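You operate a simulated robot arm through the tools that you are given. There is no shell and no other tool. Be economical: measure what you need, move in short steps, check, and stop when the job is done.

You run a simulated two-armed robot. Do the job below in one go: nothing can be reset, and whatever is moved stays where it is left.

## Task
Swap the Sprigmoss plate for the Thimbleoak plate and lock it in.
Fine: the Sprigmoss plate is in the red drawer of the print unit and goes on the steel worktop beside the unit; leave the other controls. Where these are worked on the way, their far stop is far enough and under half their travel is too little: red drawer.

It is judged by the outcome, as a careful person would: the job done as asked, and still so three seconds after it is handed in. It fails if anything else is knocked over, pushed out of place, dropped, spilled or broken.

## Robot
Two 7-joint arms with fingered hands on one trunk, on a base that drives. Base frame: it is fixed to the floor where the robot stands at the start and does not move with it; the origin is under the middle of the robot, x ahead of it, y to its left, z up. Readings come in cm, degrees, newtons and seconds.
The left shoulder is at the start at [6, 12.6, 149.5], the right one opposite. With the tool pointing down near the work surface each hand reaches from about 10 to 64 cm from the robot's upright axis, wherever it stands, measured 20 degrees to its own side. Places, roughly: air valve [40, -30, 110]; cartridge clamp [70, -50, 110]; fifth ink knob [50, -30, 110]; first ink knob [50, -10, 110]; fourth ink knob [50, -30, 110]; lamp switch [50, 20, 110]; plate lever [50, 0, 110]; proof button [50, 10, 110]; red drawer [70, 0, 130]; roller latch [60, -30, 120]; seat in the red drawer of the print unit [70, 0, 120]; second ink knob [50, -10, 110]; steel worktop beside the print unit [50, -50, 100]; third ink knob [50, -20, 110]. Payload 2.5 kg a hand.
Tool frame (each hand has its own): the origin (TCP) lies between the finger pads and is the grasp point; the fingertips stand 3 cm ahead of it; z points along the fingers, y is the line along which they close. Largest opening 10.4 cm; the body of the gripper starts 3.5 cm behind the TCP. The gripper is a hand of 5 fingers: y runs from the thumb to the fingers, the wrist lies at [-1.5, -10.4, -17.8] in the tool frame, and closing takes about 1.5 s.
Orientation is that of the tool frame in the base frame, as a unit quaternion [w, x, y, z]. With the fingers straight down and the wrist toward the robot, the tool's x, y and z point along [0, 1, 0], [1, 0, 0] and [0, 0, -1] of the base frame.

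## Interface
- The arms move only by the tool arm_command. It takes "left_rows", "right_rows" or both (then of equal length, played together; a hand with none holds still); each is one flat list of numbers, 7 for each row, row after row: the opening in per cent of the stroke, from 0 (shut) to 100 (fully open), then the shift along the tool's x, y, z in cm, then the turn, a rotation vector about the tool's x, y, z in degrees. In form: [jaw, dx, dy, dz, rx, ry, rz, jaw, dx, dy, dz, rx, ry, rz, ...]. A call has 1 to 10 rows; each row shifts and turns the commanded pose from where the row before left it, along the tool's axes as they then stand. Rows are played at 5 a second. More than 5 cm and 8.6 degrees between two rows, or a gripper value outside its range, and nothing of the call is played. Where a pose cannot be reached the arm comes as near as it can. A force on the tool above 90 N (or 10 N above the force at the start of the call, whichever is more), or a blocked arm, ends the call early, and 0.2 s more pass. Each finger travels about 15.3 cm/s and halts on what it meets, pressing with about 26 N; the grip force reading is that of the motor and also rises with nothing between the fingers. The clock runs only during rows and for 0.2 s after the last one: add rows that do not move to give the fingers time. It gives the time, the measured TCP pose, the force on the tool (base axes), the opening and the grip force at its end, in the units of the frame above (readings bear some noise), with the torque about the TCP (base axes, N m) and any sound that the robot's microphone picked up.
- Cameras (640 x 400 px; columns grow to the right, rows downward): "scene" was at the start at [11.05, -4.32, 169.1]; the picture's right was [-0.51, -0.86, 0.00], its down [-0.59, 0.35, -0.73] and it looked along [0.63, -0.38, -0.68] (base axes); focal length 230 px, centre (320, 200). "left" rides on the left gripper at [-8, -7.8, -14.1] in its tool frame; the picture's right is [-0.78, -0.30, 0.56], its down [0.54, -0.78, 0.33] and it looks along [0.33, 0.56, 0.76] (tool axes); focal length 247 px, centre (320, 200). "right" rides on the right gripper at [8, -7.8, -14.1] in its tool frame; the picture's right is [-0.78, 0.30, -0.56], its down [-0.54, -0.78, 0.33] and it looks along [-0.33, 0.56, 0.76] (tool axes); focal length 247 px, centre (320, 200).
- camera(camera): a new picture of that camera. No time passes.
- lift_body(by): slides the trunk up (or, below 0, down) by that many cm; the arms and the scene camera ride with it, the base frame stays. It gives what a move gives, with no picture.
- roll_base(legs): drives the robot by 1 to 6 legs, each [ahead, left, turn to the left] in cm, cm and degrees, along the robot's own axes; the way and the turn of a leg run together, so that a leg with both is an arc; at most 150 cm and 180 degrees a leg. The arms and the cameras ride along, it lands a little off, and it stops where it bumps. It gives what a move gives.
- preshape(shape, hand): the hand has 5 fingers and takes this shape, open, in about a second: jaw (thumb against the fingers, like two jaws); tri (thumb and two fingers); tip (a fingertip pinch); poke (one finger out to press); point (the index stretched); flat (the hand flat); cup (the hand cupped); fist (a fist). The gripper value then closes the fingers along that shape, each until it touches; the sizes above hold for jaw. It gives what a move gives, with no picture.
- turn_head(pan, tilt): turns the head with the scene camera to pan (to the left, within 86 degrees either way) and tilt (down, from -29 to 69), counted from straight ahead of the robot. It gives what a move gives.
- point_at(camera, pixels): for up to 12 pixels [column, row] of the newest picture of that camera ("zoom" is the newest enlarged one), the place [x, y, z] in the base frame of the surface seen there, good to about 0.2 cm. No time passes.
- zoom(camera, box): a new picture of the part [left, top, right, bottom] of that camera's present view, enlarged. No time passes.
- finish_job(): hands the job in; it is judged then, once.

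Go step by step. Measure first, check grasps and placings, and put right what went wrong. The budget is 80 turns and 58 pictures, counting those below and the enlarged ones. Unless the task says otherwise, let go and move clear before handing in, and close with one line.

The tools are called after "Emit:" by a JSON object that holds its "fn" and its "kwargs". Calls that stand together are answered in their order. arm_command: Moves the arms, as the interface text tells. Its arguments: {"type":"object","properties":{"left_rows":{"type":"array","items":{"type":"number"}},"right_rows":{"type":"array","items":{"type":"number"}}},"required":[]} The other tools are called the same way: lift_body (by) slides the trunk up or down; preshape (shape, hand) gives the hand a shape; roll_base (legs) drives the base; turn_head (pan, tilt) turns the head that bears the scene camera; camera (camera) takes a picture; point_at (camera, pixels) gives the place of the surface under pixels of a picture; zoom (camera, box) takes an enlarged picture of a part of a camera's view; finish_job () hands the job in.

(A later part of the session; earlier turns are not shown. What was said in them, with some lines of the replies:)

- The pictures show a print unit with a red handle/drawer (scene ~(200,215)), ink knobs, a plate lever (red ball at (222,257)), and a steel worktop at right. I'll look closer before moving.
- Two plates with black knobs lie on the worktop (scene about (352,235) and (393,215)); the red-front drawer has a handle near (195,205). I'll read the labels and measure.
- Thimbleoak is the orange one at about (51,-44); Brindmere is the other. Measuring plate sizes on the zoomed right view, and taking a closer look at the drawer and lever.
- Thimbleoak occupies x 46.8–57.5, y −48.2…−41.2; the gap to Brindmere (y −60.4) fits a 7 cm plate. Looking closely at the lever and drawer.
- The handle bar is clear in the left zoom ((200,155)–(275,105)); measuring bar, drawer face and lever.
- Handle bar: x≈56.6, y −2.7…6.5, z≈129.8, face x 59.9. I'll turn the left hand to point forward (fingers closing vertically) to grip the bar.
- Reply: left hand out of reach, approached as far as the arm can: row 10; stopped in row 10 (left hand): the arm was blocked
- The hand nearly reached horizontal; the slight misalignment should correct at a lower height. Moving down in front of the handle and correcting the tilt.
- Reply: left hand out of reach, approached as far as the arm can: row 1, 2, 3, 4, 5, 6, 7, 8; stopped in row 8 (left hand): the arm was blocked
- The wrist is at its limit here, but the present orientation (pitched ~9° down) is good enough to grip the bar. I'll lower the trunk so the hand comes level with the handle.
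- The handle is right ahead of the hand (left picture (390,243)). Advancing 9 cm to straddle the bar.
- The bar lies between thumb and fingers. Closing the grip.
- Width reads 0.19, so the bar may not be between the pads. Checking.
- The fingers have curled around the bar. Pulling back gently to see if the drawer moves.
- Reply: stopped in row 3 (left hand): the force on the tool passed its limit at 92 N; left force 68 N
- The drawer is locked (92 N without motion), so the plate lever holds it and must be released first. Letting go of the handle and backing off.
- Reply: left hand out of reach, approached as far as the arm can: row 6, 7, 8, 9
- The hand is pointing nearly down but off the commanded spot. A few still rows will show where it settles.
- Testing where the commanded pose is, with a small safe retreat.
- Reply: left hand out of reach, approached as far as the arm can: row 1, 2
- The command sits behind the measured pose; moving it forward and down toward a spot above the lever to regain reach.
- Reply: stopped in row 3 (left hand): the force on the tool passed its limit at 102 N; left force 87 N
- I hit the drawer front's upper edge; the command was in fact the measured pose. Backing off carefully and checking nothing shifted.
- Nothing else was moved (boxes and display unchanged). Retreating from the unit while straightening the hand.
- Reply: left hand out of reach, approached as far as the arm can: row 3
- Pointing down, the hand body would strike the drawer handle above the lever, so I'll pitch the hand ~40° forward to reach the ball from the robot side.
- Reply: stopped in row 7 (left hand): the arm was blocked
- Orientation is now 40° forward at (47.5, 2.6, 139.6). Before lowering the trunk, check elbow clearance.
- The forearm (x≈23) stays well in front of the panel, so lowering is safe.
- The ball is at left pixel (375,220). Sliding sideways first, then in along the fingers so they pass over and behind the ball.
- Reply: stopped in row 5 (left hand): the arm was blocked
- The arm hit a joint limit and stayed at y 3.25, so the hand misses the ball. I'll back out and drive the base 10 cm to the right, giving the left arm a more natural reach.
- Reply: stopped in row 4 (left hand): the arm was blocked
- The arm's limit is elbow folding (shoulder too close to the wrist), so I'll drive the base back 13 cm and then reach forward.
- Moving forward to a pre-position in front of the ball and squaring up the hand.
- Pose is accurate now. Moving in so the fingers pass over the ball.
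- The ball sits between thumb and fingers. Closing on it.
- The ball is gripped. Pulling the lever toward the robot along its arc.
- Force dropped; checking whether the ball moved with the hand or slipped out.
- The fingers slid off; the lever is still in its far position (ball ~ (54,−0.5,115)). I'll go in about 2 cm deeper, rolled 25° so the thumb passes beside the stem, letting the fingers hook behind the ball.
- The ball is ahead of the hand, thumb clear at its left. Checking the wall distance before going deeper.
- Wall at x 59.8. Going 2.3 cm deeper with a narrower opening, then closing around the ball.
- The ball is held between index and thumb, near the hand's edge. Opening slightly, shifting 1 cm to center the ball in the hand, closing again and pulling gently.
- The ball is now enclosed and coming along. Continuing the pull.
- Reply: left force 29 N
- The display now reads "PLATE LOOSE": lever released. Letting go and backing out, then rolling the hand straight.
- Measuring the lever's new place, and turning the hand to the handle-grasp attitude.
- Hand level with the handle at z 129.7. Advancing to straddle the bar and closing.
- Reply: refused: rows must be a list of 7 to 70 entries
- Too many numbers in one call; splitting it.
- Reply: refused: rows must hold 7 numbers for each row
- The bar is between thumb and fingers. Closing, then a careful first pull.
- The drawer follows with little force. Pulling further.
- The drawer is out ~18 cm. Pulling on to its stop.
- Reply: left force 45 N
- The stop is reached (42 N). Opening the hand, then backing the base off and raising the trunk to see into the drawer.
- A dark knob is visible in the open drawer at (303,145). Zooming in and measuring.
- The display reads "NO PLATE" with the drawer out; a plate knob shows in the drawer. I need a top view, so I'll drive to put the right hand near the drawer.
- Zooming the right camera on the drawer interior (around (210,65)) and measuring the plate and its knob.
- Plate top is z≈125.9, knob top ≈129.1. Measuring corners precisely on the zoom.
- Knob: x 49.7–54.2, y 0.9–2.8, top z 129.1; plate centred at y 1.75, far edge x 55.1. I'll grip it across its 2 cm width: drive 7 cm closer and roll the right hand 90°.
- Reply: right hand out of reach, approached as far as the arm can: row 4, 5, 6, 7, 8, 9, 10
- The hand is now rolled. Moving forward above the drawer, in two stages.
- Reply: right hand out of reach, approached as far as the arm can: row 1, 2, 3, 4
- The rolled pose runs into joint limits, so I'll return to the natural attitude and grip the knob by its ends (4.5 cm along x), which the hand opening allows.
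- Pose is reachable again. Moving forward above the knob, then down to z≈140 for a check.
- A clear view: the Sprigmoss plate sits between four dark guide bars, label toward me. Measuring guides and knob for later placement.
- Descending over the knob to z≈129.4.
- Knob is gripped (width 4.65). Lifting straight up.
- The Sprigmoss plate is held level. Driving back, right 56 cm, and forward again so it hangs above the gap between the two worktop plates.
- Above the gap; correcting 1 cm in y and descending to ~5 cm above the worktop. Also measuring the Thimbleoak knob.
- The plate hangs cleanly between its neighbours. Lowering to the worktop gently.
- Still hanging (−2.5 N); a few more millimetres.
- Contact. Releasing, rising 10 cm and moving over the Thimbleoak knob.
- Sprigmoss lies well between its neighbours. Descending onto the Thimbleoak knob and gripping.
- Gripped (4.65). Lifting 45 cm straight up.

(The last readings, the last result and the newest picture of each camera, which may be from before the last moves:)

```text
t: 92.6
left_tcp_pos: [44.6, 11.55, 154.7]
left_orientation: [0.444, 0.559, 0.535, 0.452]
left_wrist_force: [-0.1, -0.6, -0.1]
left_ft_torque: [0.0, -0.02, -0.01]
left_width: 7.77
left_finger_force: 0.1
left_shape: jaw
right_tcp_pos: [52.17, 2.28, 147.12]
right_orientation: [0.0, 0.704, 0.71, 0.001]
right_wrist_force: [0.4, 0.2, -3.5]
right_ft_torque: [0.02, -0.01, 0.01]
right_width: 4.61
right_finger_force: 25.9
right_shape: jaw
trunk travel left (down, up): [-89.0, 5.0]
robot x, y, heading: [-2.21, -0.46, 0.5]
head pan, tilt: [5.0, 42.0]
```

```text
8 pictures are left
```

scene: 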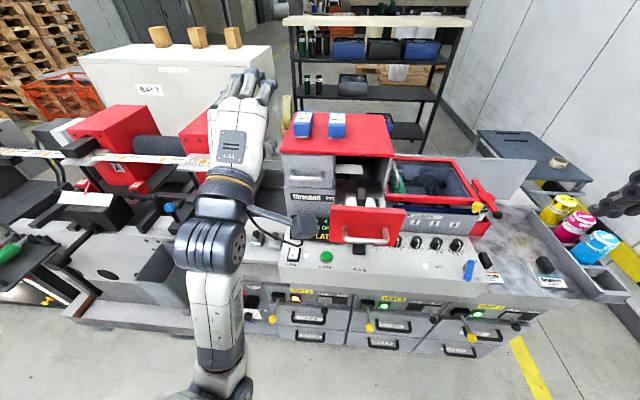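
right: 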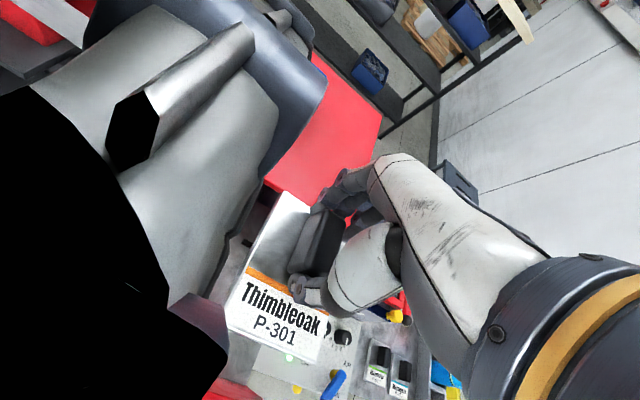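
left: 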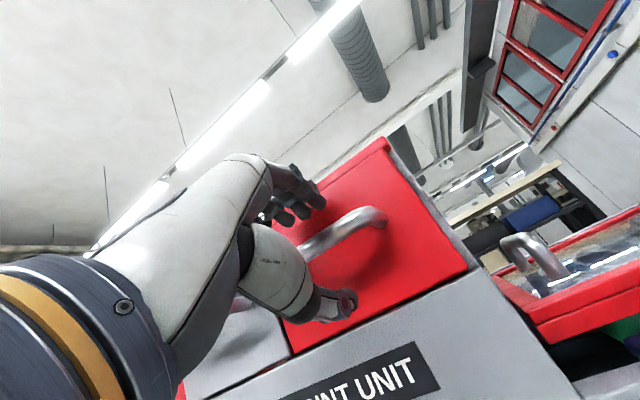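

Holding Thimbleoak above the drawer at (52.2, 2.3). Moving the left arm aside and aligning, descending to z≈135.

Emit:
{"fn": "arm_command", "kwargs": {"left_rows": [75, 2.5, 0, 0, 0, 0, 0, 75, 2.5, 0, 0, 0, 0, 0, 75, 2.5, 0, 0, 0, 0, 0, 75, 0, 0, 0, 0, 0, 0], "right_rows": [0, -0.5, -0.15, 0, 0, 0, 0, 0, 0, 0, 4, 0, 0, 0, 0, 0, 0, 4, 0, 0, 0, 0, 0, 0, 4, 0, 0, 0]}}

Emit:
{"fn": "camera", "kwargs": {"camera": "right"}}

```text
t: 93.6
left_tcp_pos: [44.85, 18.9, 154.91]
left_orientation: [0.444, 0.56, 0.535, 0.452]
left_wrist_force: [0.4, -1.0, 0.2]
left_ft_torque: [-0.02, 0.0, -0.01]
left_width: 7.78
left_finger_force: 0.1
left_shape: jaw
right_tcp_pos: [52.14, 1.8, 134.99]
right_orientation: [0.0, 0.704, 0.71, 0.0]
right_wrist_force: [-0.3, -0.2, -2.8]
right_ft_torque: [0.03, -0.08, -0.03]
right_width: 4.6
right_finger_force: 25.8
right_shape: jaw
trunk travel left (down, up): [-89.0, 5.0]
robot x, y, heading: [-1.92, -0.52, 0.3]
head pan, tilt: [5.0, 42.0]
```

```text
7 pictures are left
```

right: 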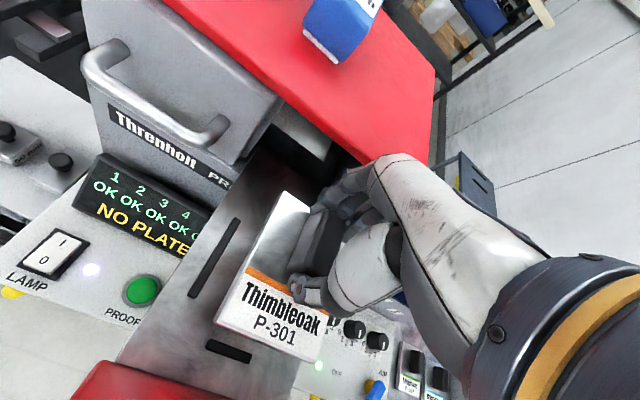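

Well aligned over the seat. Lowering slowly into it.

Emit:
{"fn": "arm_command", "kwargs": {"right_rows": [0, 0, -0.1, 2, 0, 0, 0, 0, 0, 0, 2, 0, 0, 0, 0, 0, 0, 1, 0, 0, 0, 0, 0, 0, 0.4, 0, 0, 0, 0, 0, 0, 0.3, 0, 0, 0, 0, 0, 0, 0, 0, 0, 0]}}

```text
t: 95.0
left_tcp_pos: [44.77, 19.02, 155.0]
left_orientation: [0.444, 0.559, 0.535, 0.452]
left_wrist_force: [0.0, 0.1, 0.0]
left_ft_torque: [0.0, 0.0, 0.01]
left_width: 7.75
left_finger_force: 0.1
left_shape: jaw
right_tcp_pos: [51.94, 1.83, 129.44]
right_orientation: [0.0, 0.705, 0.71, 0.001]
right_wrist_force: [0.0, -0.2, -3.1]
right_ft_torque: [0.0, 0.0, 0.03]
right_width: 4.63
right_finger_force: 25.8
right_shape: jaw
trunk travel left (down, up): [-89.0, 5.0]
robot x, y, heading: [-1.75, -0.48, 0.1]
head pan, tilt: [5.0, 42.0]
```

Emit:
{"fn": "arm_command", "kwargs": {"right_rows": [0, 0, 0, 0.2, 0, 0, 0, 0, 0, 0, 0.2, 0, 0, 0]}}

```text
t: 95.6
left_tcp_pos: [44.57, 19.03, 155.05]
left_orientation: [0.445, 0.56, 0.534, 0.451]
left_wrist_force: [0.6, 0.0, -0.3]
left_ft_torque: [-0.02, 0.02, -0.02]
left_width: 7.78
left_finger_force: 0.0
left_shape: jaw
right_tcp_pos: [51.89, 1.75, 129.1]
right_orientation: [0.0, 0.704, 0.71, 0.004]
right_wrist_force: [-0.3, -0.1, 5.4]
right_ft_torque: [-0.07, -0.02, 0.01]
right_width: 4.64
right_finger_force: 25.9
right_shape: jaw
trunk travel left (down, up): [-89.0, 5.0]
robot x, y, heading: [-2.1, -0.74, 0.1]
head pan, tilt: [5.0, 42.0]
```

The plate touches down at the same height as the old one (z 129.1, +5 N). Releasing and rising.

Emit:
{"fn": "arm_command", "kwargs": {"right_rows": [30, 0, 0, 0, 0, 0, 0, 65, 0, 0, 0, 0, 0, 0, 65, 0, 0, 0, 0, 0, 0, 65, 0, 0, -2, 0, 0, 0, 65, 0, 0, -4, 0, 0, 0, 65, 0, 0, -4, 0, 0, 0, 65, 0, 0, -4, 0, 0, 0, 65, 0, 0, -4, 0, 0, 0]}}

Emit:
{"fn": "zoom", "kwargs": {"camera": "right", "box": [60, 120, 340, 400]}}

Emit:
{"fn": "point_at", "kwargs": {"camera": "right", "pixels": [[100, 370], [130, 375], [150, 380]]}}

```text
t: 97.4
left_tcp_pos: [44.64, 19.07, 155.07]
left_orientation: [0.444, 0.559, 0.535, 0.452]
left_wrist_force: [-0.6, -0.3, 0.6]
left_ft_torque: [0.0, -0.03, 0.01]
left_width: 7.79
left_finger_force: 0.0
left_shape: jaw
right_tcp_pos: [51.8, 1.79, 147.26]
right_orientation: [0.0, 0.704, 0.71, 0.001]
right_wrist_force: [-0.7, 0.3, 0.1]
right_ft_torque: [-0.01, 0.0, 0.03]
right_width: 6.73
right_finger_force: 0.0
right_shape: jaw
trunk travel left (down, up): [-89.0, 5.0]
robot x, y, heading: [-2.08, -0.6, 0.5]
head pan, tilt: [5.0, 42.0]
```

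```text
1.43 times, centred on (200, 260) of right
```

zoom: 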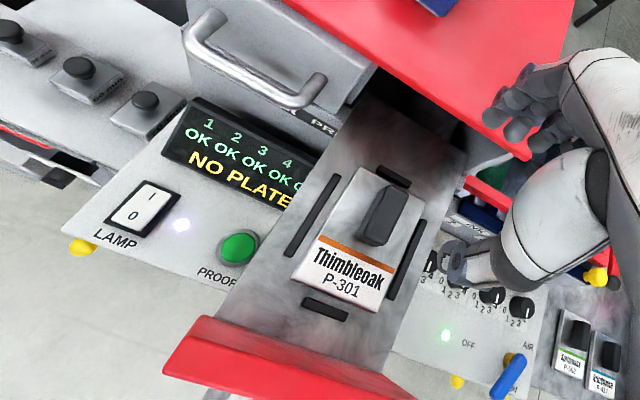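

```text
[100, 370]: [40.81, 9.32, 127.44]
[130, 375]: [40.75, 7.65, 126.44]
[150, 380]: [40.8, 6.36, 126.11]
```

Thimbleoak sits squarely between the guides. Now retract the right hand, and bring the left hand in front of the drawer handle to push it shut.

Emit:
{"fn": "arm_command", "kwargs": {"right_rows": [65, 0, -4, -0.5, 0, 0, 0, 65, 0, -4, -0.5, 0, 0, 0, 65, -3, -4, 0, 0, 0, 0, 65, -4, -4, 0, 0, 0, 0, 65, -4, -2, 0, 0, 0, 0, 65, -4, -2, 0, 0, 0, 0], "left_rows": [50, 0, 0, 0, 0, 0, 0, 20, 0, 0, 0, 0, 0, 0, 0, 0, 0, 0, 0, 0, 0, 0, 0, 0, 0, 0, 0, 0, 0, 0, 0, 0, 0, 0, 0, 0, 0, 0, 0, 0, 0, 0]}}

Emit:
{"fn": "roll_base", "kwargs": {"legs": [[-16, 0, 0], [0, -17.2, 0]]}}

```text
refused: row 4 steps farther than a row can; nothing moved
```

```text
t: 99.9
left_tcp_pos: [28.82, 2.07, 155.02]
left_orientation: [0.444, 0.559, 0.535, 0.453]
left_wrist_force: [0.6, 0.2, -0.2]
left_ft_torque: [0.02, 0.0, 0.0]
left_width: 7.79
left_finger_force: 0.0
left_shape: jaw
right_tcp_pos: [35.94, -15.09, 147.04]
right_orientation: [0.001, 0.703, 0.711, 0.001]
right_wrist_force: [-1.2, 0.4, -0.4]
right_ft_torque: [0.0, 0.01, -0.03]
right_width: 6.75
right_finger_force: 0.0
right_shape: jaw
trunk travel left (down, up): [-89.0, 5.0]
robot x, y, heading: [-18.15, -17.84, 0.6]
head pan, tilt: [5.0, 42.0]
```

The base moved but the arm call was refused (step too long). Retracting the right hand with shorter steps, closing the left, then lowering the trunk.

Emit:
{"fn": "arm_command", "kwargs": {"right_rows": [65, 0, -4, -0.5, 0, 0, 0, 65, -2, -4, -0.5, 0, 0, 0, 65, -3, -3, 0, 0, 0, 0, 65, -4, -2, 0, 0, 0, 0, 65, -4, -1, 0, 0, 0, 0, 65, -3, -1, 0, 0, 0, 0], "left_rows": [50, 0, 0, 0, 0, 0, 0, 20, 0, 0, 0, 0, 0, 0, 0, 0, 0, 0, 0, 0, 0, 0, 0, 0, 0, 0, 0, 0, 0, 0, 0, 0, 0, 0, 0, 0, 0, 0, 0, 0, 0, 0]}}

Emit:
{"fn": "lift_body", "kwargs": {"by": -25}}

Emit:
{"fn": "camera", "kwargs": {"camera": "left"}}

```text
t: 101.3
left_tcp_pos: [28.82, 2.07, 155.06]
left_orientation: [0.444, 0.558, 0.535, 0.453]
left_wrist_force: [0.6, 0.2, -0.5]
left_ft_torque: [0.0, -0.01, 0.01]
left_width: 0.03
left_finger_force: 25.4
left_shape: jaw
right_tcp_pos: [21.1, -31.64, 148.3]
right_orientation: [0.0, 0.703, 0.711, 0.0]
right_wrist_force: [-0.4, -0.8, -0.6]
right_ft_torque: [0.0, -0.03, 0.01]
right_width: 6.72
right_finger_force: 0.1
right_shape: jaw
trunk travel left (down, up): [-89.0, 5.0]
robot x, y, heading: [-17.67, -17.97, 0.3]
head pan, tilt: [5.0, 42.0]
```

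```text
t: 103.9
left_tcp_pos: [28.73, 2.08, 129.91]
left_orientation: [0.443, 0.559, 0.535, 0.452]
left_wrist_force: [0.2, 0.6, 0.5]
left_ft_torque: [0.01, 0.01, 0.02]
left_width: 0.0
left_finger_force: 25.9
left_shape: jaw
right_tcp_pos: [21.2, -31.34, 123.38]
right_orientation: [0.0, 0.704, 0.711, 0.002]
right_wrist_force: [0.1, -0.4, -0.1]
right_ft_torque: [-0.02, -0.05, -0.01]
right_width: 6.73
right_finger_force: 0.0
right_shape: jaw
trunk travel left (down, up): [-64.0, 30.0]
robot x, y, heading: [-17.81, -17.98, 0.5]
head pan, tilt: [5.0, 42.0]
```

```text
5 pictures are left
```

left: 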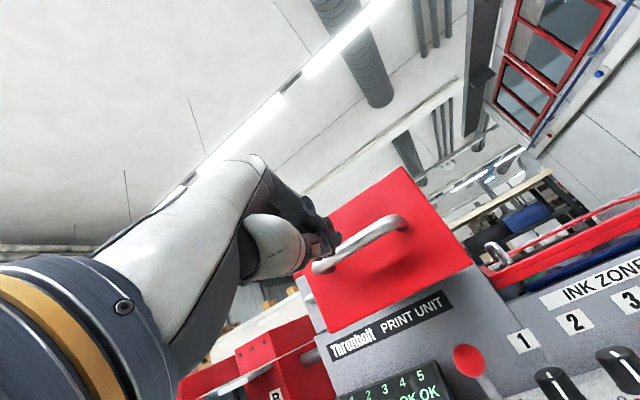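

The closed fist faces the handle bar. Pushing the drawer in steadily.

Emit:
{"fn": "arm_command", "kwargs": {"left_rows": [0, 0, 0.37, 1.8, 0, 0, 0, 0, 0, 0.37, 1.8, 0, 0, 0, 0, 0, 0.37, 1.8, 0, 0, 0, 0, 0, 0.37, 1.8, 0, 0, 0, 0, 0, 0.37, 1.8, 0, 0, 0, 0, 0, 0.37, 1.8, 0, 0, 0, 0, 0, 0.37, 1.8, 0, 0, 0, 0, 0, 0.37, 1.8, 0, 0, 0, 0, 0, 0.37, 1.8, 0, 0, 0, 0, 0, 0.37, 1.8, 0, 0, 0]}}

Emit:
{"fn": "arm_command", "kwargs": {"left_rows": [0, 0, 0.2, 1, 0, 0, 0, 0, 0, 0.2, 1, 0, 0, 0, 0, 0, 0.2, 1, 0, 0, 0, 0, 0, 0.2, 1, 0, 0, 0, 0, 0, 0.2, 1, 0, 0, 0, 0, 0, 0.2, 1, 0, 0, 0, 0, 0, 0.2, 1, 0, 0, 0, 0, 0, 0.2, 1, 0, 0, 0]}}

```text
t: 106.1
left_tcp_pos: [47.29, 1.65, 130.01]
left_orientation: [0.443, 0.558, 0.535, 0.453]
left_wrist_force: [-0.2, -0.3, -0.6]
left_ft_torque: [0.0, 0.01, -0.03]
left_width: 0.0
left_finger_force: 25.7
left_shape: jaw
right_tcp_pos: [21.24, -31.35, 123.21]
right_orientation: [-0.001, 0.703, 0.711, 0.001]
right_wrist_force: [0.0, 0.0, 0.0]
right_ft_torque: [0.01, 0.0, 0.03]
right_width: 6.72
right_finger_force: 0.0
right_shape: jaw
trunk travel left (down, up): [-64.0, 30.0]
robot x, y, heading: [-17.91, -17.6, 0.4]
head pan, tilt: [5.0, 42.0]
```

```text
t: 107.8
left_tcp_pos: [53.15, 1.52, 131.05]
left_orientation: [0.452, 0.553, 0.53, 0.458]
left_wrist_force: [-72.7, -2.0, -12.9]
left_ft_torque: [-0.1, 1.58, 0.32]
left_width: 0.03
left_finger_force: 25.8
left_shape: jaw
right_tcp_pos: [19.91, -31.32, 123.67]
right_orientation: [0.004, 0.702, 0.712, 0.006]
right_wrist_force: [-1.1, 0.6, 0.3]
right_ft_torque: [0.01, -0.03, 0.03]
right_width: 6.74
right_finger_force: 0.0
right_shape: jaw
trunk travel left (down, up): [-64.0, 30.0]
robot x, y, heading: [-18.25, -17.71, 0.6]
head pan, tilt: [5.0, 42.0]
stopped in row 8 (left hand): the force on the tool passed its limit at 101 N (the readings are from after the stop); the commanded pose is now the measured one
```

Drawer is shut (hard stop at TCP x 53, as expected). Backing the fist off, pitching it down ~40°, and lowering to lever height.

Emit:
{"fn": "arm_command", "kwargs": {"left_rows": [0, -0.5, -0.5, -2.5, 0, 0, 0, 0, -0.5, -0.5, -2.5, 0, 0, 0, 0, -0.5, -0.5, -2.5, 0, 0, 0, 0, -0.5, -0.5, -2.5, 0, 0, 0, 0, -0.2, -0.5, -2.5, 0, 0, 0, 0, 0, 0, 0, 8, 0, 0, 0, 0, 0, 0, 8, 0, 0, 0, 0, 0, 0, 8, 0, 0, 0, 0, 0, 0, 8, 0, 0]}}

Emit:
{"fn": "lift_body", "kwargs": {"by": -12}}

Emit:
{"fn": "camera", "kwargs": {"camera": "left"}}

```text
t: 109.8
left_tcp_pos: [41.73, -0.33, 129.95]
left_orientation: [0.275, 0.66, 0.637, 0.288]
left_wrist_force: [0.0, 0.6, 0.6]
left_ft_torque: [0.0, -0.01, -0.01]
left_width: 0.0
left_finger_force: 25.9
left_shape: jaw
right_tcp_pos: [21.18, -31.36, 123.23]
right_orientation: [0.0, 0.703, 0.712, 0.001]
right_wrist_force: [0.0, 0.2, -0.3]
right_ft_torque: [-0.02, -0.02, 0.0]
right_width: 6.74
right_finger_force: 0.1
right_shape: jaw
trunk travel left (down, up): [-64.0, 30.0]
robot x, y, heading: [-17.88, -17.78, 0.4]
head pan, tilt: [5.0, 42.0]
```

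```text
t: 111.3
left_tcp_pos: [41.78, -0.33, 118.08]
left_orientation: [0.276, 0.659, 0.637, 0.288]
left_wrist_force: [-0.1, -0.5, 0.3]
left_ft_torque: [0.02, 0.03, -0.01]
left_width: 0.0
left_finger_force: 25.8
left_shape: jaw
right_tcp_pos: [21.1, -31.29, 111.19]
right_orientation: [0.001, 0.703, 0.711, 0.001]
right_wrist_force: [0.5, 0.3, 0.6]
right_ft_torque: [0.01, 0.01, 0.03]
right_width: 6.72
right_finger_force: 0.2
right_shape: jaw
trunk travel left (down, up): [-52.0, 42.0]
robot x, y, heading: [-18.07, -17.9, 0.8]
head pan, tilt: [5.0, 42.0]
```

```text
4 pictures are left
```

left: 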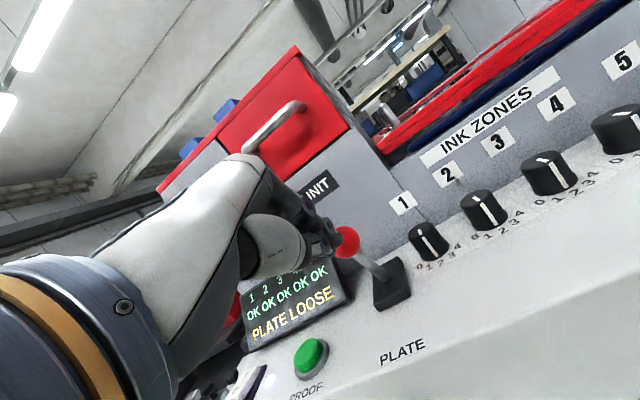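

Display shows "PLATE LOOSE" with the drawer closed; the fist faces the red ball (350,240). Pushing the lever away from me to lock.

Emit:
{"fn": "arm_command", "kwargs": {"left_rows": [0, -0.8, 0.68, 0.73, 0, 0, 0, 0, 0, 0.68, 0.73, 0, 0, 0, 0, 0, 0.68, 0.73, 0, 0, 0, 0, 0, 0.68, 0.73, 0, 0, 0, 0, 0, 0.68, 0.73, 0, 0, 0, 0, 0, 0.68, 0.73, 0, 0, 0, 0, 0, 0.68, 0.73, 0, 0, 0, 0, 0, 0.68, 0.73, 0, 0, 0, 0, 0, 0.68, 0.73, 0, 0, 0]}}

Emit:
{"fn": "camera", "kwargs": {"camera": "left"}}

```text
t: 113.3
left_tcp_pos: [50.78, -1.37, 117.71]
left_orientation: [0.274, 0.66, 0.638, 0.288]
left_wrist_force: [-0.9, -0.4, 0.2]
left_ft_torque: [0.04, -0.01, -0.01]
left_width: 0.03
left_finger_force: 26.1
left_shape: jaw
right_tcp_pos: [21.16, -31.33, 111.15]
right_orientation: [-0.001, 0.703, 0.711, 0.0]
right_wrist_force: [-0.6, -0.2, 0.3]
right_ft_torque: [-0.01, 0.01, -0.01]
right_width: 6.71
right_finger_force: 0.0
right_shape: jaw
trunk travel left (down, up): [-52.0, 42.0]
robot x, y, heading: [-18.03, -18.06, 0.8]
head pan, tilt: [5.0, 42.0]
```

```text
3 pictures are left
```

left: 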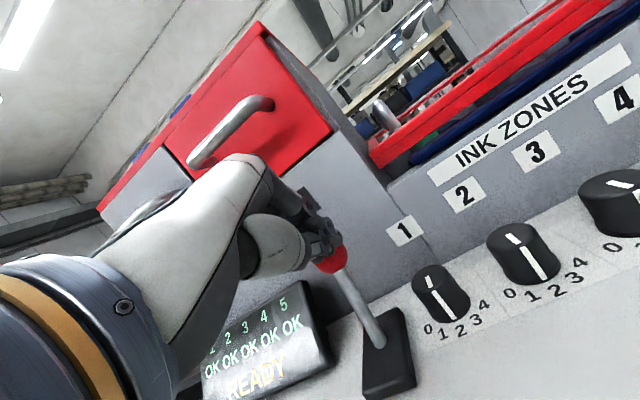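

The display reads "READY". A little more push to bring the lever to its stop, then back off.

Emit:
{"fn": "arm_command", "kwargs": {"left_rows": [0, 0, 0.4, 0.44, 0, 0, 0, 0, 0, 0.4, 0.44, 0, 0, 0, 0, 0, 0.4, 0.44, 0, 0, 0]}}

```text
t: 114.2
left_tcp_pos: [52.35, -1.44, 118.34]
left_orientation: [0.277, 0.658, 0.637, 0.291]
left_wrist_force: [-6.2, -0.3, 6.0]
left_ft_torque: [0.11, 0.0, 0.12]
left_width: 0.0
left_finger_force: 26.2
left_shape: jaw
right_tcp_pos: [21.01, -31.41, 111.34]
right_orientation: [0.0, 0.702, 0.712, 0.002]
right_wrist_force: [0.3, 0.6, 0.2]
right_ft_torque: [-0.03, -0.03, -0.01]
right_width: 6.71
right_finger_force: 0.0
right_shape: jaw
trunk travel left (down, up): [-52.0, 42.0]
robot x, y, heading: [-18.17, -17.75, 0.4]
head pan, tilt: [5.0, 42.0]
```

Lever is at its stop (force building). Backing the hand straight out.

Emit:
{"fn": "arm_command", "kwargs": {"left_rows": [0, 0, -0.7, -1.5, 0, 0, 0, 0, 0, -1.4, -1.5, 0, 0, 0, 0, 0, -1.4, -1.5, 0, 0, 0, 0, 0, -1.4, -1.5, 0, 0, 0, 0, 0, -1.4, -1.5, 0, 0, 0, 0, 0, -1, -2, 0, 0, 0]}}

Emit:
{"fn": "roll_base", "kwargs": {"legs": [[-12, 0, 0]]}}

Emit:
{"fn": "lift_body", "kwargs": {"by": 30}}

Emit:
{"fn": "turn_head", "kwargs": {"pan": 0, "tilt": 35}}

Emit:
{"fn": "camera", "kwargs": {"camera": "scene"}}

Emit:
{"fn": "zoom", "kwargs": {"camera": "scene", "box": [220, 90, 480, 260]}}

```text
t: 115.5
left_tcp_pos: [40.5, -1.08, 119.13]
left_orientation: [0.275, 0.659, 0.638, 0.289]
left_wrist_force: [0.3, 0.6, 0.1]
left_ft_torque: [0.01, 0.02, -0.01]
left_width: 0.0
left_finger_force: 25.6
left_shape: jaw
right_tcp_pos: [21.09, -31.43, 111.32]
right_orientation: [0.0, 0.702, 0.712, 0.002]
right_wrist_force: [0.2, -0.1, 0.2]
right_ft_torque: [0.01, 0.02, -0.01]
right_width: 6.72
right_finger_force: 0.0
right_shape: jaw
trunk travel left (down, up): [-52.0, 42.0]
robot x, y, heading: [-18.2, -17.45, 0.3]
head pan, tilt: [5.0, 42.0]
```

```text
t: 116.8
left_tcp_pos: [28.62, -1.22, 119.17]
left_orientation: [0.276, 0.66, 0.637, 0.288]
left_wrist_force: [-1.1, -0.5, -0.3]
left_ft_torque: [-0.01, -0.02, 0.02]
left_width: 0.01
left_finger_force: 25.9
left_shape: jaw
right_tcp_pos: [9.14, -31.38, 111.25]
right_orientation: [0.001, 0.703, 0.711, 0.0]
right_wrist_force: [0.0, -0.1, 0.4]
right_ft_torque: [0.01, 0.0, -0.02]
right_width: 6.71
right_finger_force: 0.0
right_shape: jaw
trunk travel left (down, up): [-52.0, 42.0]
robot x, y, heading: [-29.8, -17.82, 0.6]
head pan, tilt: [5.0, 42.0]
```

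```text
t: 119.8
left_tcp_pos: [28.62, -1.38, 149.11]
left_orientation: [0.276, 0.659, 0.637, 0.288]
left_wrist_force: [0.4, 0.5, 0.5]
left_ft_torque: [-0.02, -0.02, -0.01]
left_width: 0.01
left_finger_force: 26.3
left_shape: jaw
right_tcp_pos: [9.19, -31.42, 141.3]
right_orientation: [-0.001, 0.703, 0.711, 0.0]
right_wrist_force: [-0.2, -0.1, 0.8]
right_ft_torque: [0.02, 0.0, -0.01]
right_width: 6.73
right_finger_force: 0.1
right_shape: jaw
trunk travel left (down, up): [-82.0, 12.0]
robot x, y, heading: [-30.3, -17.93, 0.5]
head pan, tilt: [5.0, 42.0]
```

```text
t: 120.5
left_tcp_pos: [28.52, -1.3, 149.15]
left_orientation: [0.277, 0.66, 0.637, 0.288]
left_wrist_force: [-0.1, -0.7, -0.2]
left_ft_torque: [-0.03, 0.02, 0.0]
left_width: 0.0
left_finger_force: 26.0
left_shape: jaw
right_tcp_pos: [9.15, -31.51, 141.19]
right_orientation: [-0.001, 0.703, 0.711, 0.001]
right_wrist_force: [-0.1, 0.3, 0.6]
right_ft_torque: [-0.01, 0.0, -0.01]
right_width: 6.72
right_finger_force: 0.0
right_shape: jaw
trunk travel left (down, up): [-82.0, 12.0]
robot x, y, heading: [-29.5, -17.91, 0.5]
head pan, tilt: [0.0, 35.0]
```

```text
2 pictures are left
```

scene: 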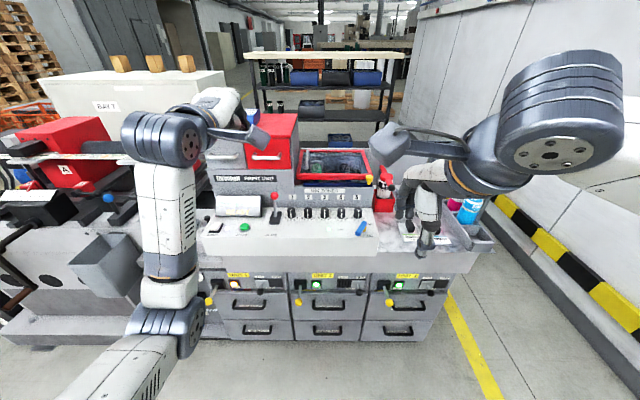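

```text
2.35 times, centred on (350, 175) of scene
```

zoom: 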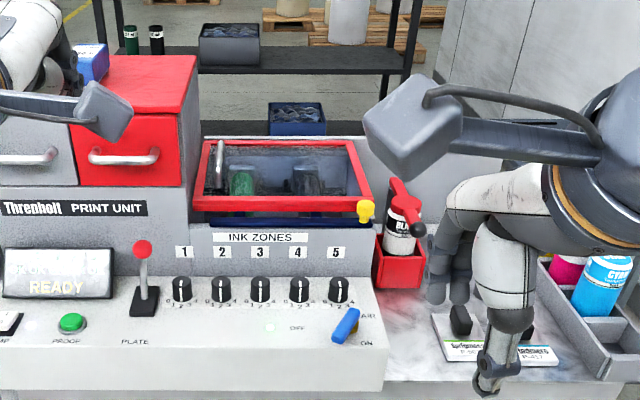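

The final view shows the red drawer closed, the plate lever back in its far position, and the display reading "READY". The Sprigmoss plate is on the worktop, the other controls look as they did, and both hands are clear, so I'm handing in.

Emit:
{"fn": "finish_job", "kwargs": {}}

```text
The job is handed in.
```

I put the Thimbleoak plate in the red drawer, closed it and locked it with the plate lever, and the display reads READY; the Sprigmoss plate is on the steel worktop. While positioning, the left hand bumped the drawer's upper front edge once (about 100 N), and nothing appeared to have moved.
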